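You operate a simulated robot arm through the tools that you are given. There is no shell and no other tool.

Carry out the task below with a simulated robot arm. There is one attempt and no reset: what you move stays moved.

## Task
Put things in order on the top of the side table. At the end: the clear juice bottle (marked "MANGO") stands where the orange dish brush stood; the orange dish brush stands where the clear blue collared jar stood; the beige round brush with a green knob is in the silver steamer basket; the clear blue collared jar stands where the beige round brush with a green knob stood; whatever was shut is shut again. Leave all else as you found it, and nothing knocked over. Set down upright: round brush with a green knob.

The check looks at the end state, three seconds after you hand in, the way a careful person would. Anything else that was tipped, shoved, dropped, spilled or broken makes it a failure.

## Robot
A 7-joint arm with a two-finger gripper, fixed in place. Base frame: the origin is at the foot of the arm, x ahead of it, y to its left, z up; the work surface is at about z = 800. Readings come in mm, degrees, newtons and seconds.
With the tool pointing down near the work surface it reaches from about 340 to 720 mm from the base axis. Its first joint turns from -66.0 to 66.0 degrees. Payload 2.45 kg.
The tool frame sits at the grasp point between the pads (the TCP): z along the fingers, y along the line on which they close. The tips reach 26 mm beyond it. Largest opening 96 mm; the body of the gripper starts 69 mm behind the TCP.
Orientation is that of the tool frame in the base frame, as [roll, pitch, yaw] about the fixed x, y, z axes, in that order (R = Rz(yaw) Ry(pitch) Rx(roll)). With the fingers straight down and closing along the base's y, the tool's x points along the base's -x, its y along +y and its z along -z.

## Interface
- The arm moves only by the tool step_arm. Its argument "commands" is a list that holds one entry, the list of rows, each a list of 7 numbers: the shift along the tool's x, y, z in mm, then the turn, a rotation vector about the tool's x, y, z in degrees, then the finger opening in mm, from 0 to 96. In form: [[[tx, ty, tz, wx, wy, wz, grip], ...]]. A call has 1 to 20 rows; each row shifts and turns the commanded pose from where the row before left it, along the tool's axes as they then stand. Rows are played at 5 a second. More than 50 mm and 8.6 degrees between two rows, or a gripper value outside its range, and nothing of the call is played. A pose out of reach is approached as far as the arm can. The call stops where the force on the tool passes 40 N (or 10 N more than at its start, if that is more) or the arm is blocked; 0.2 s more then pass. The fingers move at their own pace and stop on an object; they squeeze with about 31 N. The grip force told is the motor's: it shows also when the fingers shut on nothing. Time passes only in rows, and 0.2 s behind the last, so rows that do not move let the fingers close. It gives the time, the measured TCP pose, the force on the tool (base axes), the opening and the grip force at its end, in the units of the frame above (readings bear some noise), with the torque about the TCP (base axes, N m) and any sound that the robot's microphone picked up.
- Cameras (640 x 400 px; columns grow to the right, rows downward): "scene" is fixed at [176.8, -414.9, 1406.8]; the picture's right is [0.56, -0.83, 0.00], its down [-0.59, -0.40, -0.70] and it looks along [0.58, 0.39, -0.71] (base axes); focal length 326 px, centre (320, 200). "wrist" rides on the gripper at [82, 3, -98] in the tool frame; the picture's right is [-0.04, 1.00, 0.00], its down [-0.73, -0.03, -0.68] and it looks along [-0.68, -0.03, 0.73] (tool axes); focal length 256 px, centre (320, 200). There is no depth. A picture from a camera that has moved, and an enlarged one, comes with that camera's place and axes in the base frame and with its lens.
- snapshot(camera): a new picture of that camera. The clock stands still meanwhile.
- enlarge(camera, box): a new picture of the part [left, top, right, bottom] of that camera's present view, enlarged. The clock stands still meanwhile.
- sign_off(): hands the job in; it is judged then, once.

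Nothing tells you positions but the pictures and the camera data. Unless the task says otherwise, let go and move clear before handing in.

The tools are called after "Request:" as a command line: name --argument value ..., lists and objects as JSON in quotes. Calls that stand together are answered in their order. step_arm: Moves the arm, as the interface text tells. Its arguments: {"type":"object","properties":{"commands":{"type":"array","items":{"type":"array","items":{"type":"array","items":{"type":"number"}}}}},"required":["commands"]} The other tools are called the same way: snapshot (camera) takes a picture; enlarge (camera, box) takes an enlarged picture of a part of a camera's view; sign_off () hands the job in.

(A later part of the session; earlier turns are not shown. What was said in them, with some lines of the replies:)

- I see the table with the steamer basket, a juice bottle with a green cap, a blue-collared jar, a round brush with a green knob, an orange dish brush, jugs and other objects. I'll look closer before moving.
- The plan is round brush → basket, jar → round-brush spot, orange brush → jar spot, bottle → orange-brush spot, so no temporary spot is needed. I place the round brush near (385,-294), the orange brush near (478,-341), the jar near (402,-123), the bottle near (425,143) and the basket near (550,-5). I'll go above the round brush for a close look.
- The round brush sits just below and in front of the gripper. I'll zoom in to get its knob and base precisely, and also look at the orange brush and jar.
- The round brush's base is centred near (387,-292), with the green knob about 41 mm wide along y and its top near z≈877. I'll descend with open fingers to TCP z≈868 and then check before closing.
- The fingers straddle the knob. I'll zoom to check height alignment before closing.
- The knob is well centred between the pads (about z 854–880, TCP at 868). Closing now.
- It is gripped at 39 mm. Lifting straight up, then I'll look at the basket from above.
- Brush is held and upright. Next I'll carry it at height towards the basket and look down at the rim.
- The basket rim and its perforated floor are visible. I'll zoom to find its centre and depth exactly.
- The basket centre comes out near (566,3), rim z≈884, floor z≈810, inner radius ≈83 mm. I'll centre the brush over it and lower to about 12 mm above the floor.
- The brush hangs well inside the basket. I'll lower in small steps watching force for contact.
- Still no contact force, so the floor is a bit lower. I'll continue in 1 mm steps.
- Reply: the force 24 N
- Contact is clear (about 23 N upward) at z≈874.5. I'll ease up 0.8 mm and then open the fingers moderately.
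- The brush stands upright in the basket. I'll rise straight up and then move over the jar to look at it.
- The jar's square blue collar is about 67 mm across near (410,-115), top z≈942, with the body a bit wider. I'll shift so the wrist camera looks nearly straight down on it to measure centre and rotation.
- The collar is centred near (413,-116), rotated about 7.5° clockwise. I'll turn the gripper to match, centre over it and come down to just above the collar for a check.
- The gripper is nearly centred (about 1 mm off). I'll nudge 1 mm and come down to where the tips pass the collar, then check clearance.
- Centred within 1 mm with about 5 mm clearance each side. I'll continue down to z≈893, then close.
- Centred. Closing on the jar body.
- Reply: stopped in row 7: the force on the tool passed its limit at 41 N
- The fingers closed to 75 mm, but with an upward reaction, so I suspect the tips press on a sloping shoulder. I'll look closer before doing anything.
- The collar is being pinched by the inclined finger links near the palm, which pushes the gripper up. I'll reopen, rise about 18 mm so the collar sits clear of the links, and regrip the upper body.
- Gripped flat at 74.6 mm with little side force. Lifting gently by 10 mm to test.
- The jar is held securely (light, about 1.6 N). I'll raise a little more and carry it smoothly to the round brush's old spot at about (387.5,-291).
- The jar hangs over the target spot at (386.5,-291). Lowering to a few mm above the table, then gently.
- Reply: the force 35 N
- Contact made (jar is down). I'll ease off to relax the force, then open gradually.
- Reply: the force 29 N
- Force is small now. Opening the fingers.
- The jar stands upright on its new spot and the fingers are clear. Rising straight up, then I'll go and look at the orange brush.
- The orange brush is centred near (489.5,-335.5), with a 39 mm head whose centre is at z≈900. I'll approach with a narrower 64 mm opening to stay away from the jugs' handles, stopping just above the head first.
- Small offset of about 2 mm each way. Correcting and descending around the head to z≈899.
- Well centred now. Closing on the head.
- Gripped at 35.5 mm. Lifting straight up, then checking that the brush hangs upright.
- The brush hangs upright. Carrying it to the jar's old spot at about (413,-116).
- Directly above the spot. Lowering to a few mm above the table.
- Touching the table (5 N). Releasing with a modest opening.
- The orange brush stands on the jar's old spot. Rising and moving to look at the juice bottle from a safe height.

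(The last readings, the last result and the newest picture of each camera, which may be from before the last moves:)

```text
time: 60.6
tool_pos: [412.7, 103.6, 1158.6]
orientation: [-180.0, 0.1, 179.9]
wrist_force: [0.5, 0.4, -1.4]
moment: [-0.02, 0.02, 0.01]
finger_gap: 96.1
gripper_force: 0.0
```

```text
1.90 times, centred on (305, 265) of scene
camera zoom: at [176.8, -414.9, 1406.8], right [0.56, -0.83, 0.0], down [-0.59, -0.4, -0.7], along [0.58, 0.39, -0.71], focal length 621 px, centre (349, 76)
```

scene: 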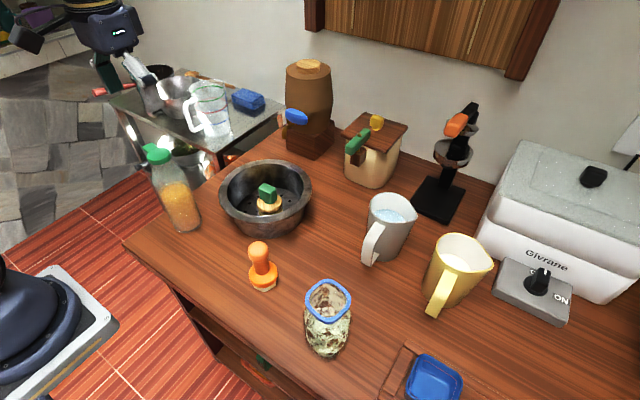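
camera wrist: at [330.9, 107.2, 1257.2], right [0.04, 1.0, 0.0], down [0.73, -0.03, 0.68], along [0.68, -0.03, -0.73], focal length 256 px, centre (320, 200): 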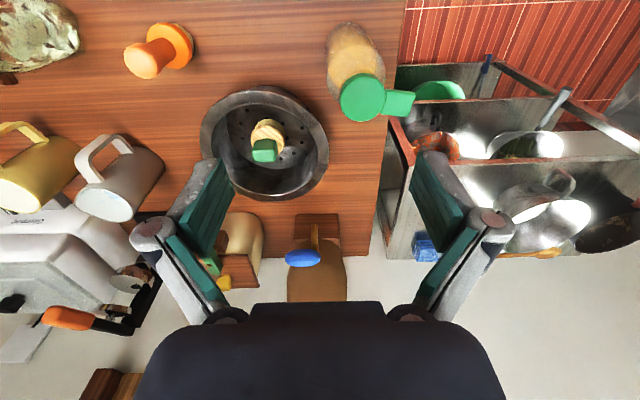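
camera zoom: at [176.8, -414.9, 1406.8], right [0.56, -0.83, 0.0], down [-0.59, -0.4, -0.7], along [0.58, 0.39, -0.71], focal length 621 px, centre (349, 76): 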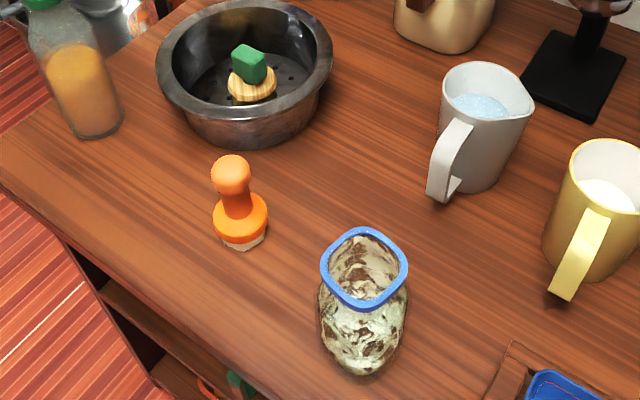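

The bottle stands at about (430.5,145), cap top z≈1005, with the cap's tab pointing towards +y. The body's straight part is too low for a vertical grip (the palm would hit the cap), so I'll take it by the cap, closing across the tab. I'll rotate about 81° above it first.

Request:
step_arm --commands '[[[-9, 20.7, 15, 0, 0, 0, 80], [-8.8, 20.7, 15, 0, 0, 0, 80], [0, 0, 5, 0, 0, -8.1, 80], [0, 0, 5, 0, 0, -8.1, 80], [0, 0, 5, 0, 0, -8.1, 80], [0, 0, 0, 0, 0, -8.1, 80], [0, 0, 0, 0, 0, -8.1, 80], [0, 0, 0, 0, 0, -8.1, 80], [0, 0, 0, 0, 0, -8.1, 80], [0, 0, 0, 0, 0, -8.1, 80], [0, 0, 0, 0, 0, -8.1, 80], [0, 0, 0, 0, 0, -8.1, 80], [0, 0, 0, 0, 0, 0, 80]]]'

Request:
snapshot --camera "wrist"

Request:
snapshot --camera "scene"

```text
time: 63.4
tool_pos: [431.8, 145.0, 1113.4]
orientation: [180.0, 0.1, -98.9]
wrist_force: [-0.3, 0.4, 0.0]
moment: [-0.02, 0.03, 0.01]
finger_gap: 80.0
gripper_force: 0.0
```

```text
taken
camera wrist: at [415.2, 65.2, 1212.2], right [-0.98, 0.19, 0.0], down [0.14, 0.72, 0.68], along [0.13, 0.67, -0.73], focal length 256 px, centre (320, 200)
```

wrist: 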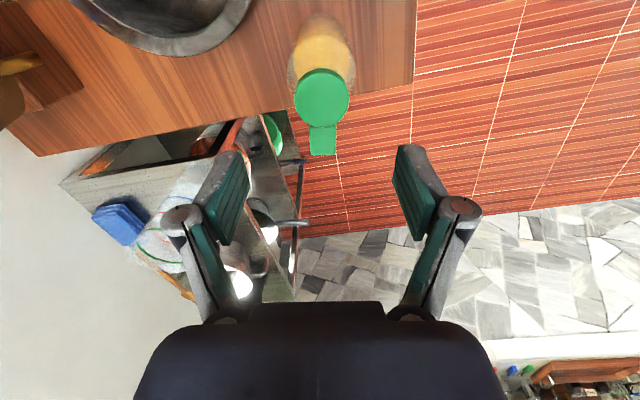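

```text
taken
```

scene: 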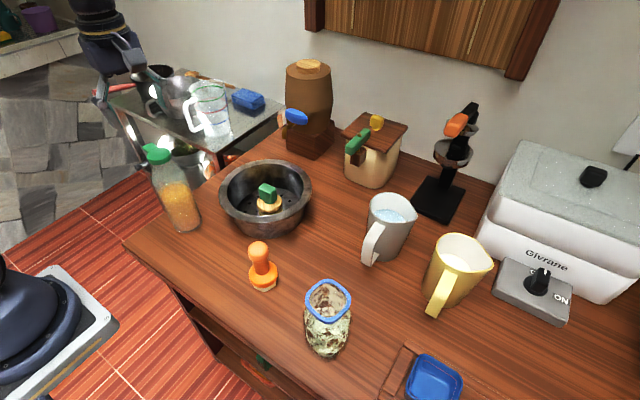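

Request:
enlarge --camera "wrist" --box '[250, 0, 390, 170]'

Request:
enlarge --camera "scene" --box '[130, 130, 220, 240]'

```text
2.35 times, centred on (320, 85) of wrist
camera zoom: at [415.2, 65.2, 1212.2], right [-0.98, 0.19, 0.0], down [0.14, 0.72, 0.68], along [0.13, 0.67, -0.73], focal length 602 px, centre (320, 471)
```

zoom: 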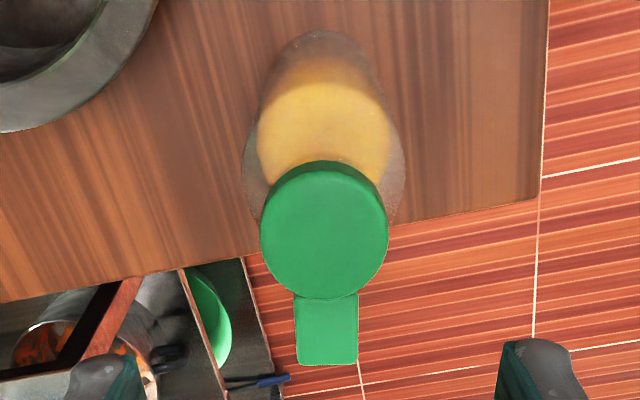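

```text
3.64 times, centred on (175, 185) of scene
camera zoom: at [176.8, -414.9, 1406.8], right [0.56, -0.83, 0.0], down [-0.59, -0.4, -0.7], along [0.58, 0.39, -0.71], focal length 1186 px, centre (847, 254)
```

zoom: 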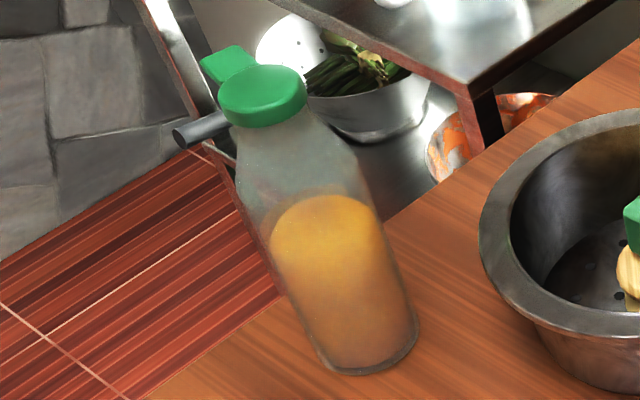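

The cap (44 mm) is nearly centred and the tab lies perpendicular to the closing direction. Descending to just around the cap, with a check on the way.

Request:
step_arm --commands '[[[0, 1.2, 30, 0, 0, 0, 80], [0, 0, 25, 0, 0, 0, 80], [0, 0, 15, 0, 0, 0, 80], [0, 0, 0, 0, 0, 0, 80]]]'

Request:
enlarge --camera "wrist" --box '[200, 30, 440, 240]'

Request:
enlarge --camera "scene" --box '[90, 90, 230, 240]'

```text
time: 64.4
tool_pos: [429.6, 147.0, 1041.7]
orientation: [-179.9, -0.1, -99.0]
wrist_force: [0.4, -0.1, -0.4]
moment: [0.01, 0.01, -0.01]
finger_gap: 79.8
gripper_force: 0.0
```

```text
1.90 times, centred on (320, 135) of wrist
camera zoom: at [413.5, 65.3, 1140.3], right [-0.98, 0.2, 0.0], down [0.14, 0.72, 0.68], along [0.13, 0.67, -0.73], focal length 488 px, centre (320, 324)
```

zoom: 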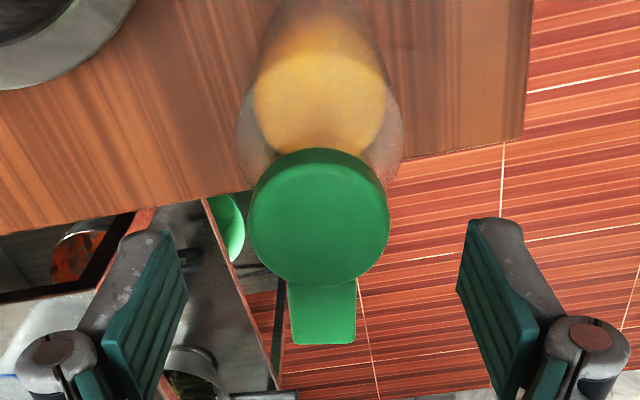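

```text
2.67 times, centred on (160, 165) of scene
camera zoom: at [176.8, -414.9, 1406.8], right [0.56, -0.83, 0.0], down [-0.59, -0.4, -0.7], along [0.58, 0.39, -0.71], focal length 870 px, centre (747, 293)
```

zoom: 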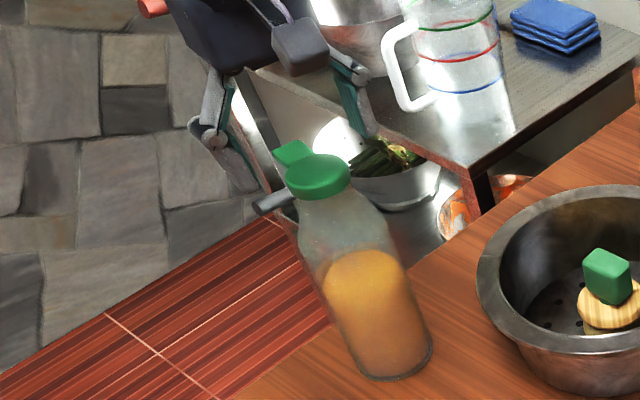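

Request:
step_arm --commands '[[[0, -0.4, 12, 0, 0, 0, 80], [0, 0, 10, 0, 0, 0, 72], [0, 0, 5, 0, 0, 0, 66], [0, 0, 0, 0, 0, 0, 66]]]'

Request:
enlarge --camera "wrist" --box '[200, 50, 440, 250]'

Request:
enlarge --camera "scene" --box '[110, 110, 220, 220]'

```text
time: 65.4
tool_pos: [430.3, 146.3, 1015.3]
orientation: [-179.9, -0.1, -99.1]
wrist_force: [0.4, 0.3, -0.6]
moment: [0.01, -0.03, -0.01]
finger_gap: 65.7
gripper_force: 0.0
```

```text
2.00 times, centred on (320, 150) of wrist
camera zoom: at [414.2, 65.7, 1115.0], right [-0.98, 0.2, 0.0], down [0.14, 0.72, 0.68], along [0.13, 0.67, -0.73], focal length 512 px, centre (320, 300)
```

zoom: 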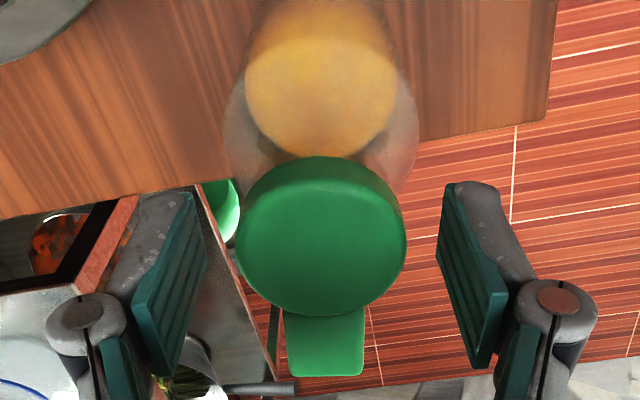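

```text
3.64 times, centred on (165, 165) of scene
camera zoom: at [176.8, -414.9, 1406.8], right [0.56, -0.83, 0.0], down [-0.59, -0.4, -0.7], along [0.58, 0.39, -0.71], focal length 1186 px, centre (884, 327)
```

zoom: 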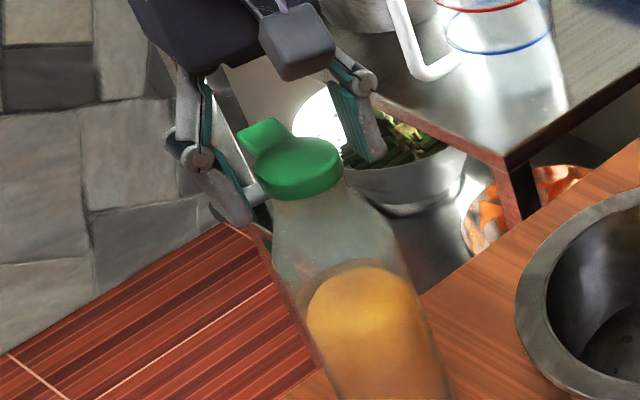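

Centred within half a mm. Two mm lower, then close on the cap.

Request:
step_arm --commands '[[[0, 0, 2, 0, 0, 0, 60], [0, 0, 0, 0, 0, 0, 54], [0, 0, 0, 0, 0, 0, 48], [0, 0, 0, 0, 0, 0, 42], [0, 0, 0, 0, 0, 0, 36], [0, 0, 0, 0, 0, 0, 36], [0, 0, 0, 0, 0, 0, 36]]]'

Request:
enlarge --camera "wrist" --box '[200, 50, 440, 250]'

Request:
enlarge --camera "scene" --box '[110, 110, 220, 220]'

```text
time: 67.0
tool_pos: [430.7, 146.5, 1015.8]
orientation: [-179.9, 0.0, -99.0]
wrist_force: [-1.0, -0.4, 2.4]
moment: [-0.03, 0.09, 0.0]
finger_gap: 43.2
gripper_force: 31.0
```

```text
2.00 times, centred on (320, 150) of wrist
camera zoom: at [414.4, 65.5, 1113.6], right [-0.98, 0.2, 0.0], down [0.14, 0.72, 0.68], along [0.13, 0.67, -0.73], focal length 512 px, centre (320, 300)
```

zoom: 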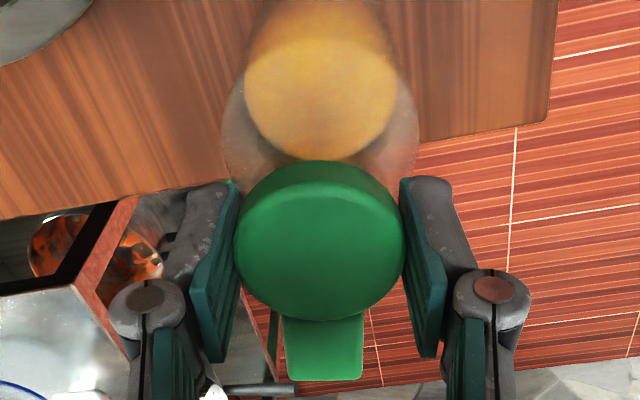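

```text
3.64 times, centred on (165, 165) of scene
camera zoom: at [176.7, -414.9, 1406.8], right [0.56, -0.83, 0.0], down [-0.59, -0.4, -0.7], along [0.58, 0.39, -0.71], focal length 1186 px, centre (884, 327)
```

zoom: 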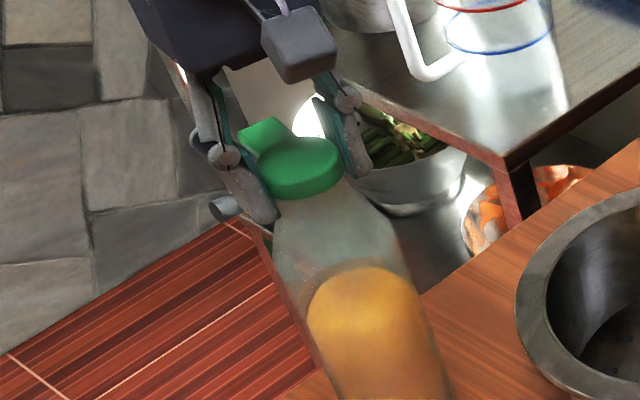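

Gripped at 43 mm. A gentle test lift of about 6 mm to see if the whole bottle comes along with the cap.

Request:
step_arm --commands '[[[0, 0, -1.5, 0, 0, 0, 36], [0, 0, -2, 0, 0, 0, 36], [0, 0, -2.5, 0, 0, 0, 36], [0, 0, 0, 0, 0, 0, 36], [0, 0, 0, 0, 0, 0, 36]]]'

Request:
enlarge --camera "wrist" --box '[200, 50, 440, 250]'

Request:
enlarge --camera "scene" --box '[130, 130, 220, 240]'

```text
time: 68.2
tool_pos: [431.0, 146.4, 1020.0]
orientation: [-179.9, 0.0, -99.1]
wrist_force: [-0.5, 0.4, -4.5]
moment: [-0.02, -0.02, 0.01]
finger_gap: 43.1
gripper_force: 30.8
```

```text
2.00 times, centred on (320, 150) of wrist
camera zoom: at [414.3, 65.1, 1119.3], right [-0.98, 0.2, 0.0], down [0.14, 0.72, 0.68], along [0.13, 0.67, -0.73], focal length 512 px, centre (320, 300)
```

zoom: 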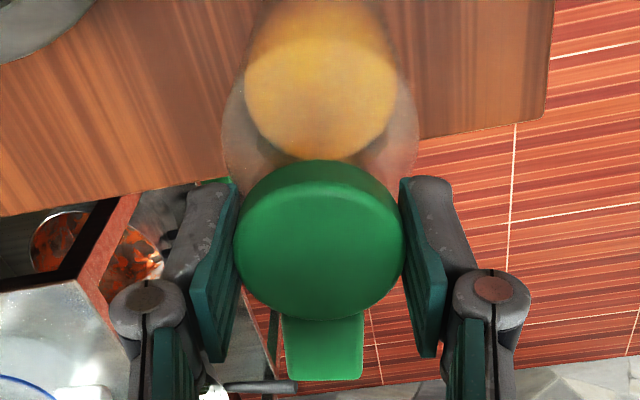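

```text
3.64 times, centred on (175, 185) of scene
camera zoom: at [176.9, -414.9, 1406.8], right [0.56, -0.83, 0.0], down [-0.59, -0.4, -0.7], along [0.58, 0.39, -0.71], focal length 1186 px, centre (847, 254)
```

zoom: 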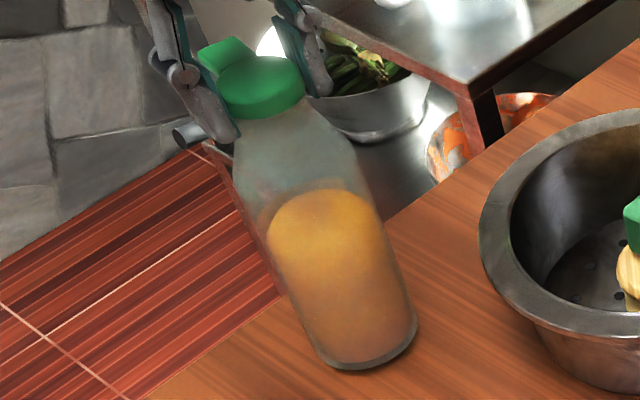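

The whole bottle comes up with the cap (about 4.5 N) with no slip. Lifting straight up to carry height.

Request:
step_arm --commands '[[[0, 0, -8, 0, 0, 0, 36], [0, 0, -16, 0, 0, 0, 36], [0, 0, -24, 0, 0, 0, 36], [0, 0, -26, 0, 0, 0, 36], [0, 0, -26, 0, 0, 0, 36], [0, 0, -24, 0, 0, 0, 36], [0, 0, -14, 0, 0, 0, 36], [0, 0, -6, 0, 0, 0, 36], [0, 0, 0, 0, 0, 0, 36]]]'

Request:
snapshot --camera "scene"

Request:
snapshot --camera "wrist"

```text
time: 70.2
tool_pos: [430.2, 146.6, 1165.1]
orientation: [-179.8, 0.0, -99.0]
wrist_force: [0.6, 0.3, -4.3]
moment: [0.0, 0.01, 0.01]
finger_gap: 43.1
gripper_force: 31.6
```

```text
taken
```

scene: 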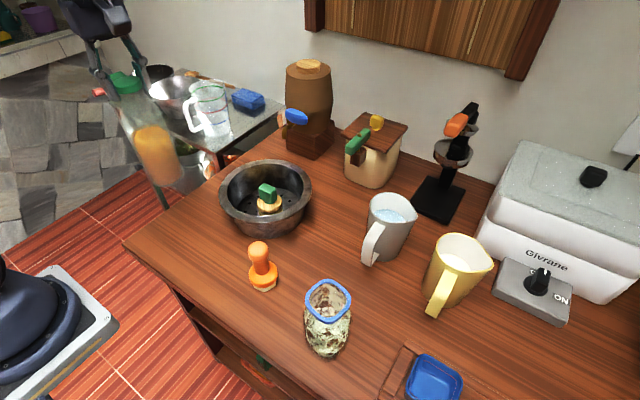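

```text
taken
camera wrist: at [413.6, 65.5, 1263.9], right [-0.98, 0.2, 0.0], down [0.14, 0.72, 0.68], along [0.13, 0.67, -0.73], focal length 256 px, centre (320, 200)
```

wrist: 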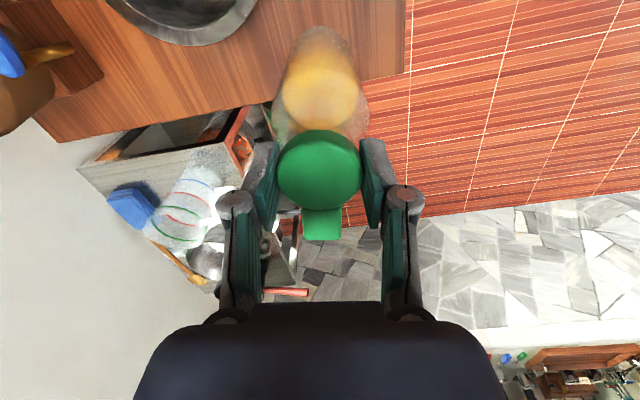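

Held firmly, bottle bottom near z≈950, above everything on the path. I'll carry it towards the orange brush's old spot in two legs, turning the wrist along with the arm's base rotation.

Request:
step_arm --commands '[[[22.83, -6.58, 0, 0, 0, 2.65, 36], [22.5, -7.63, 0, 0, 0, 2.65, 36], [22.13, -8.66, 0, 0, 0, 2.65, 36], [21.7, -9.68, 0, 0, 0, 2.65, 36], [21.23, -10.67, 0, 0, 0, 2.65, 36], [20.71, -11.64, 0, 0, 0, 2.65, 36], [20.15, -12.58, 0, 0, 0, 2.65, 36], [19.55, -13.5, 0, 0, 0, 2.65, 36], [18.91, -14.39, 0, 0, 0, 2.65, 36], [18.22, -15.25, 0, 0, 0, 2.65, 36], [0, 0, 0, 0, 0, 0, 36]]]'

Request:
snapshot --camera "scene"

Request:
snapshot --camera "wrist"

```text
time: 72.6
tool_pos: [458.3, -88.3, 1165.7]
orientation: [-179.9, -0.1, -125.5]
wrist_force: [-0.2, 0.7, -3.9]
moment: [0.0, 0.01, 0.0]
finger_gap: 42.8
gripper_force: 31.4
```

```text
taken
```

scene: 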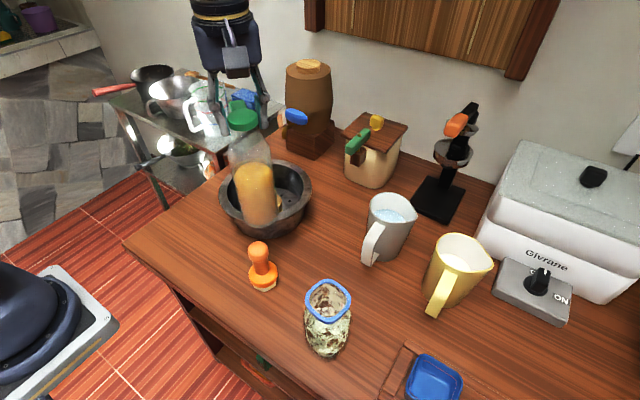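

```text
taken
camera wrist: at [408.5, -154.4, 1263.5], right [-0.79, 0.61, 0.0], down [0.45, 0.58, 0.68], along [0.42, 0.54, -0.73], focal length 256 px, centre (320, 200)
```

wrist: 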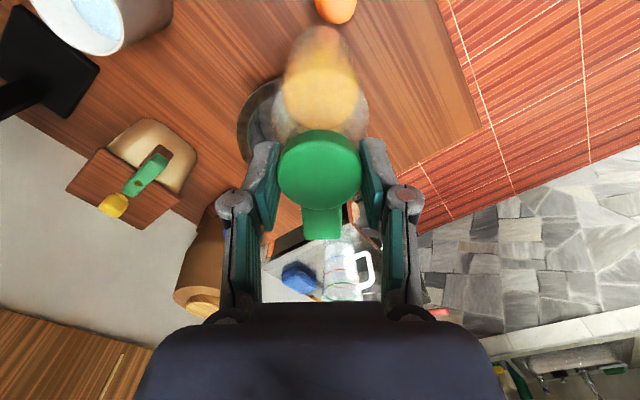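

Request:
step_arm --commands '[[[18.28, -16.91, 0, 0, 0, 2.65, 36], [17.48, -17.73, 0, 0, 0, 2.65, 36], [16.64, -18.52, 0, 0, 0, 2.65, 36], [15.77, -19.27, 0, 0, 0, 2.65, 36], [14.86, -19.98, 0, 0, 0, 2.65, 36], [13.92, -20.65, 0, 0, 0, 2.65, 36], [12.95, -21.27, 0, 0, 0, 2.65, 36], [11.95, -21.84, 0, 0, 0, 2.65, 36], [10.93, -22.37, 0, 0, 0, 2.65, 36], [9.88, -22.86, 0, 0, 0, 2.65, 36], [0, 0, 0, 0, 0, 0, 36]]]'

Request:
snapshot --camera "scene"

Request:
snapshot --camera "wrist"

```text
time: 75.0
tool_pos: [491.5, -336.9, 1165.5]
orientation: [-179.9, 0.1, -152.0]
wrist_force: [1.0, -0.9, -4.3]
moment: [-0.01, 0.02, -0.01]
finger_gap: 42.8
gripper_force: 30.8
```

```text
taken
```

scene: 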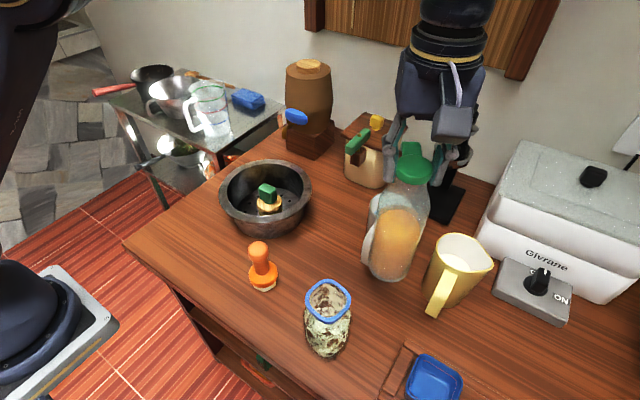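

```text
taken
camera wrist: at [418.2, -374.1, 1264.0], right [-0.43, 0.9, 0.0], down [0.66, 0.32, 0.68], along [0.61, 0.29, -0.73], focal length 256 px, centre (320, 200)
```

wrist: 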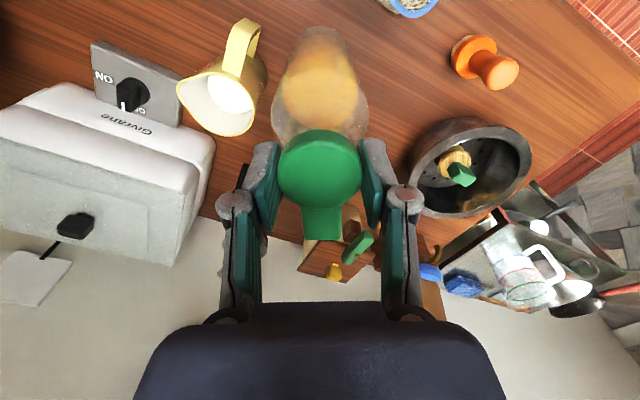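

The bottle hangs right over the target, about 60 mm clear of the handles and 25–30 mm from the jar. I'll nudge 2 mm and lower to a few mm above the table.

Request:
step_arm --commands '[[[0.3, 1.8, 12, 0, 0, 0, 36], [0, 0, 24, 0, 0, 0, 36], [0, 0, 26, 0, 0, 0, 36], [0, 0, 26, 0, 0, 0, 36], [0, 0, 24, 0, 0, 0, 36], [0, 0, 16, 0, 0, 0, 36], [0, 0, 10, 0, 0, 0, 36], [0, 0, 4, 0, 0, 0, 36], [0, 0, 0, 0, 0, 0, 36]]]'

Request:
enlarge --camera "scene" --box '[290, 170, 490, 350]'

Request:
snapshot --camera "wrist"

```text
time: 77.0
tool_pos: [489.4, -335.5, 1021.9]
orientation: [-179.8, 0.1, -151.9]
wrist_force: [-0.4, -0.6, -4.5]
moment: [-0.01, -0.02, 0.01]
finger_gap: 42.6
gripper_force: 31.5
```

```text
2.22 times, centred on (390, 260) of scene
camera zoom: at [176.9, -414.9, 1406.8], right [0.56, -0.83, 0.0], down [-0.59, -0.4, -0.7], along [0.58, 0.39, -0.71], focal length 725 px, centre (164, 67)
```

zoom: 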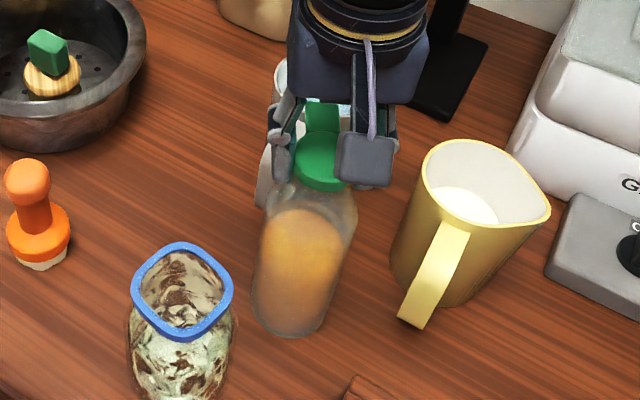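

```text
taken
camera wrist: at [416.4, -371.1, 1120.4], right [-0.43, 0.9, 0.0], down [0.66, 0.32, 0.68], along [0.61, 0.29, -0.73], focal length 256 px, centre (320, 200)
```

wrist: 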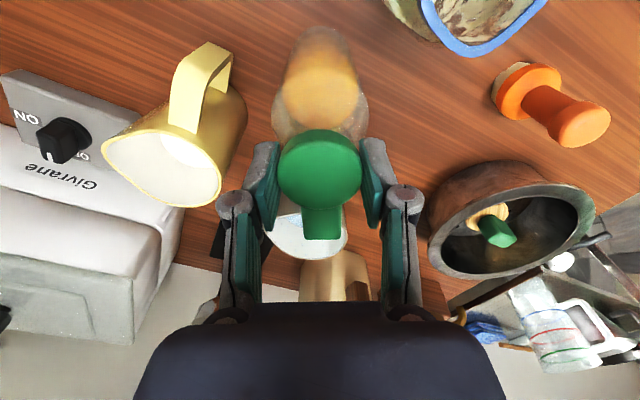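

Positioned at about (490,-335.4). Easing down in small steps until contact.

Request:
step_arm --commands '[[[0, 0, 2, 0, 0, 0, 36], [0, 0, 2, 0, 0, 0, 36], [0, 0, 1, 0, 0, 0, 36], [0, 0, 0, 0, 0, 0, 36]]]'

Request:
step_arm --commands '[[[0, 0, 1, 0, 0, 0, 36], [0, 0, 0, 0, 0, 0, 36]]]'

```text
time: 78.0
tool_pos: [489.8, -334.1, 1018.3]
orientation: [-179.9, 0.1, -152.0]
wrist_force: [-0.1, 0.1, -4.1]
moment: [-0.01, -0.02, -0.04]
finger_gap: 42.4
gripper_force: 31.1
```

```text
time: 78.6
tool_pos: [490.5, -335.5, 1016.1]
orientation: [-179.8, 0.1, -152.1]
wrist_force: [0.3, 0.4, -4.8]
moment: [0.0, -0.01, 0.02]
finger_gap: 42.4
gripper_force: 30.9
```

Request:
step_arm --commands '[[[0, 0, 1, 0, 0, 0, 36], [0, 0, 0, 0, 0, 0, 36]]]'

Request:
step_arm --commands '[[[0, 0, 1, 0, 0, 0, 36], [0, 0, 0, 0, 0, 0, 36]]]'

```text
time: 79.2
tool_pos: [490.5, -334.7, 1016.9]
orientation: [-179.8, 0.1, -152.0]
wrist_force: [-3.1, 1.0, 5.7]
moment: [0.1, 0.26, -0.01]
finger_gap: 42.3
gripper_force: 30.4
```

```text
time: 79.8
tool_pos: [490.6, -335.6, 1016.6]
orientation: [-179.7, 0.0, -152.0]
wrist_force: [-3.8, 2.1, 22.3]
moment: [0.29, 0.56, -0.03]
finger_gap: 42.8
gripper_force: 31.1
```

The bottle is standing on the table. Easing off the press slightly, then opening.

Request:
step_arm --commands '[[[0, 0, -0.7, 0, 0, 0, 36], [0, 0, 0, 0, 0, 0, 36]]]'

Request:
enlarge --camera "scene" --box '[320, 190, 450, 330]'

```text
time: 80.4
tool_pos: [491.2, -335.3, 1015.6]
orientation: [-179.7, 0.2, -152.1]
wrist_force: [-0.7, 1.2, 20.2]
moment: [-0.09, -0.19, 0.04]
finger_gap: 42.4
gripper_force: 31.1
```

```text
2.86 times, centred on (385, 260) of scene
camera zoom: at [176.5, -414.7, 1406.9], right [0.56, -0.83, 0.0], down [-0.59, -0.4, -0.7], along [0.58, 0.39, -0.71], focal length 932 px, centre (134, 29)
```

zoom: 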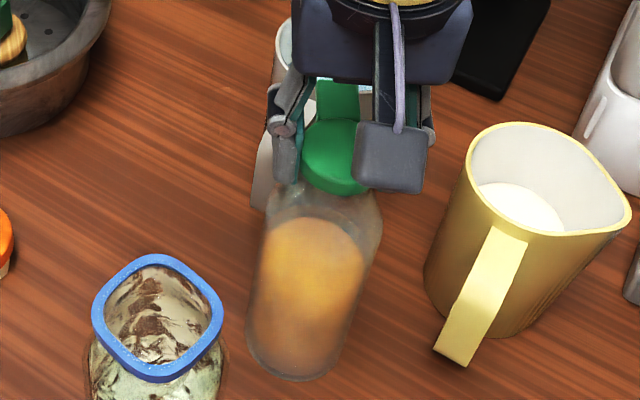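

Request:
step_arm --commands '[[[0, 0, -0.6, 0, 0, 0, 36], [0, 0, 0, 0, 0, 0, 36]]]'

```text
time: 81.0
tool_pos: [491.1, -335.4, 1016.5]
orientation: [-180.0, 0.1, -152.0]
wrist_force: [1.0, -1.0, 15.9]
moment: [-0.17, -0.26, 0.01]
finger_gap: 42.4
gripper_force: 31.0
```

Request:
step_arm --commands '[[[0, 0, -0.5, 0, 0, 0, 36], [0, 0, 0, 0, 0, 0, 36]]]'

```text
time: 81.6
tool_pos: [490.4, -335.1, 1017.4]
orientation: [-180.0, 0.1, -152.0]
wrist_force: [0.0, -0.6, 8.7]
moment: [-0.17, -0.19, 0.01]
finger_gap: 42.8
gripper_force: 30.7
```

Force is low now. Opening the fingers gradually.

Request:
step_arm --commands '[[[0, 0, 0, 0, 0, 0, 46], [0, 0, 0, 0, 0, 0, 52], [0, 0, 0, 0, 0, 0, 60], [0, 0, 0, 0, 0, 0, 70], [0, 0, 0, 0, 0, 0, 76], [0, 0, 0, 0, 0, 0, 76]]]'

Request:
snapshot --camera "wrist"

Request:
enlarge --camera "scene" --box '[320, 190, 450, 330]'

```text
time: 83.0
tool_pos: [490.2, -335.2, 1015.5]
orientation: [-180.0, 0.1, -152.0]
wrist_force: [-0.3, 0.6, 0.4]
moment: [-0.03, 0.0, -0.01]
finger_gap: 76.5
gripper_force: 0.1
```

```text
taken
camera wrist: at [417.1, -371.3, 1115.4], right [-0.43, 0.9, 0.0], down [0.66, 0.32, 0.68], along [0.61, 0.29, -0.73], focal length 256 px, centre (320, 200)
```

wrist: 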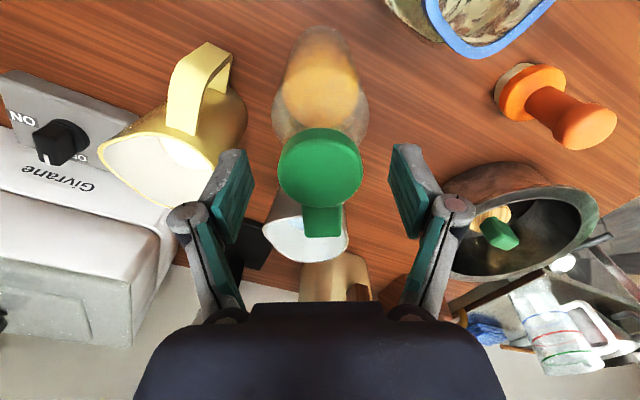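

```text
2.86 times, centred on (385, 260) of scene
camera zoom: at [176.8, -414.9, 1406.8], right [0.56, -0.83, 0.0], down [-0.59, -0.4, -0.7], along [0.58, 0.39, -0.71], focal length 932 px, centre (134, 29)
```

zoom: 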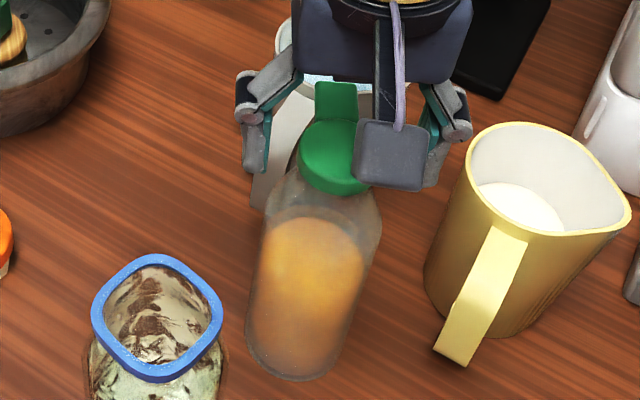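

Released; the bottle stands upright with its cap on. Rising straight up and retreating to near the starting pose.

Request:
step_arm --commands '[[[0, 0, -10, 0, 0, 0, 76], [0, 0, -25, 0, 0, 0, 76], [0, 0, -35, 0, 0, 0, 76], [0, 0, -35, 0, 0, 0, 76], [0, 0, -30, 0, 0, 0, 76], [0, 0, 0, 0, 0, 7, 76], [0, 0, 0, 0, 0, 7, 76], [0, 0, 0, 0, 0, 7, 76], [0, 0, 0, 0, 0, 7, 76], [10, 35, 0, 0, 0, 0, 76], [10, 35, 0, 0, 0, 0, 76], [10, 35, 0, 0, 0, 0, 76], [10, 35, 0, 0, 0, 0, 76], [10, 35, 0, 0, 0, 0, 76], [10, 35, 0, 0, 0, 0, 90], [10, 12, 0, 0, 0, 0, 96], [0, 0, 0, 0, 0, 0, 96]]]'

Request:
snapshot --camera "scene"

Request:
snapshot --camera "wrist"

```text
time: 86.6
tool_pos: [418.8, -111.9, 1151.5]
orientation: [-179.9, 0.1, -180.0]
wrist_force: [0.8, 0.6, -0.3]
moment: [0.04, -0.01, 0.01]
finger_gap: 96.1
gripper_force: 0.1
```

```text
taken
```

scene: 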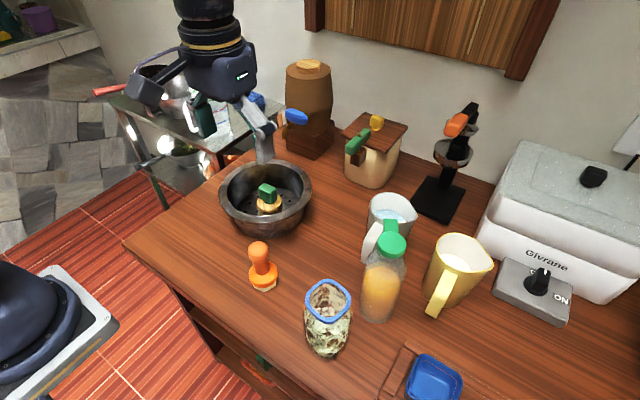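

```text
taken
camera wrist: at [336.9, -109.6, 1250.0], right [0.04, 1.0, 0.0], down [0.73, -0.03, 0.68], along [0.68, -0.03, -0.73], focal length 256 px, centre (320, 200)
```

wrist: 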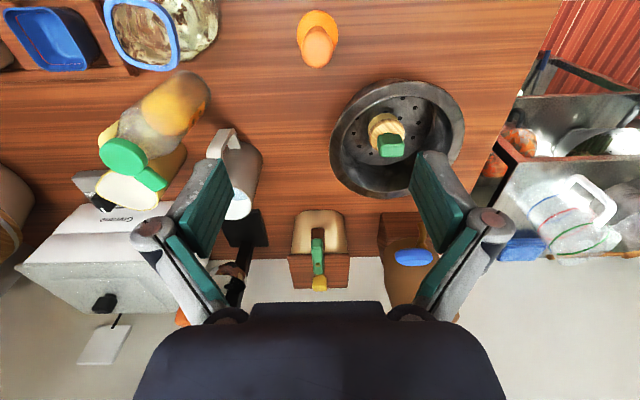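

All four objects appear in place. I'll zoom in to verify positions and that nothing else was disturbed.

Request:
enlarge --camera "scene" --box '[280, 180, 500, 400]'

Request:
enlarge --camera "scene" --box '[120, 130, 320, 310]'

Request:
enlarge --camera "wrist" --box '[0, 0, 370, 220]'

```text
1.82 times, centred on (390, 290) of scene
camera zoom: at [176.8, -414.9, 1406.8], right [0.56, -0.83, 0.0], down [-0.59, -0.4, -0.7], along [0.58, 0.39, -0.71], focal length 593 px, centre (193, 36)
```

zoom: 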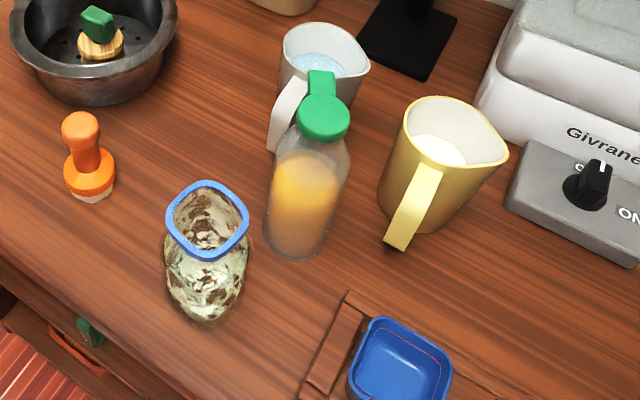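

```text
2.22 times, centred on (220, 220) of scene
camera zoom: at [176.8, -414.9, 1406.8], right [0.56, -0.83, 0.0], down [-0.59, -0.4, -0.7], along [0.58, 0.39, -0.71], focal length 725 px, centre (542, 156)
```

zoom: 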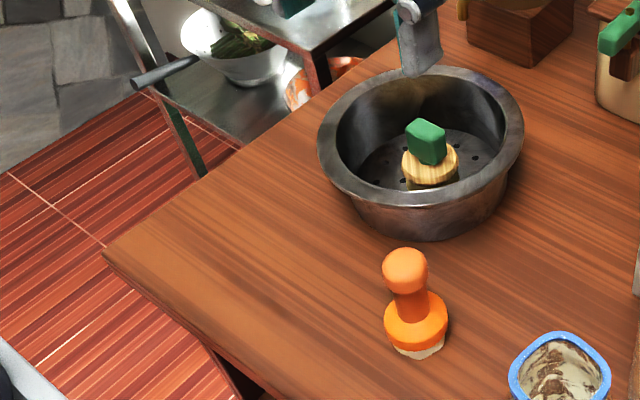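

```text
1.73 times, centred on (185, 110) of wrist
camera zoom: at [336.9, -109.6, 1250.0], right [0.04, 1.0, 0.0], down [0.73, -0.03, 0.68], along [0.68, -0.03, -0.73], focal length 443 px, centre (554, 356)
```

zoom: 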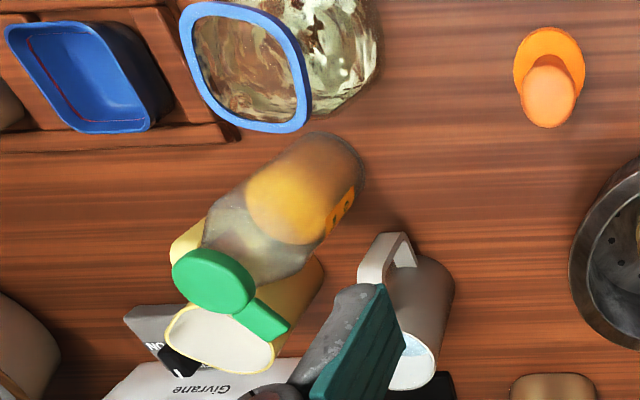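

All the checks agree: the bottle is on the orange brush's old spot and the orange brush on the jar's. The jar is on the round brush's spot, and the round brush stands upright in the basket. The mugs, tray and other items look unmoved, and the arm is clear, so I'm handing in.

Request:
sign_off

```text
The job is handed in.
```

The four moves are done and the job is handed in. I don't have the verdict on the check.

- **Round brush:** it stands upright in the middle of the steamer basket.
- **Blue collared jar:** it stands where the round brush stood. My first grip pinched its collar and pressed on it, so I reopened and gripped it again higher up. The later pictures show it upright and intact.
- **Orange dish brush:** it stands where the jar stood.
- **Juice bottle:** it stands where the orange brush stood, with its cap on. I carried it by the cap, and it is turned about 53° from how it first faced. It was the only juice bottle on the table. I could not read "MANGO"; the last picture shows only an orange label patch.

I judge each item to be within a few millimetres of its spot, based on the pictures and arm readings. Nothing had to be opened, so nothing needed shutting. In the last pictures the mugs, tray and other items look unmoved.
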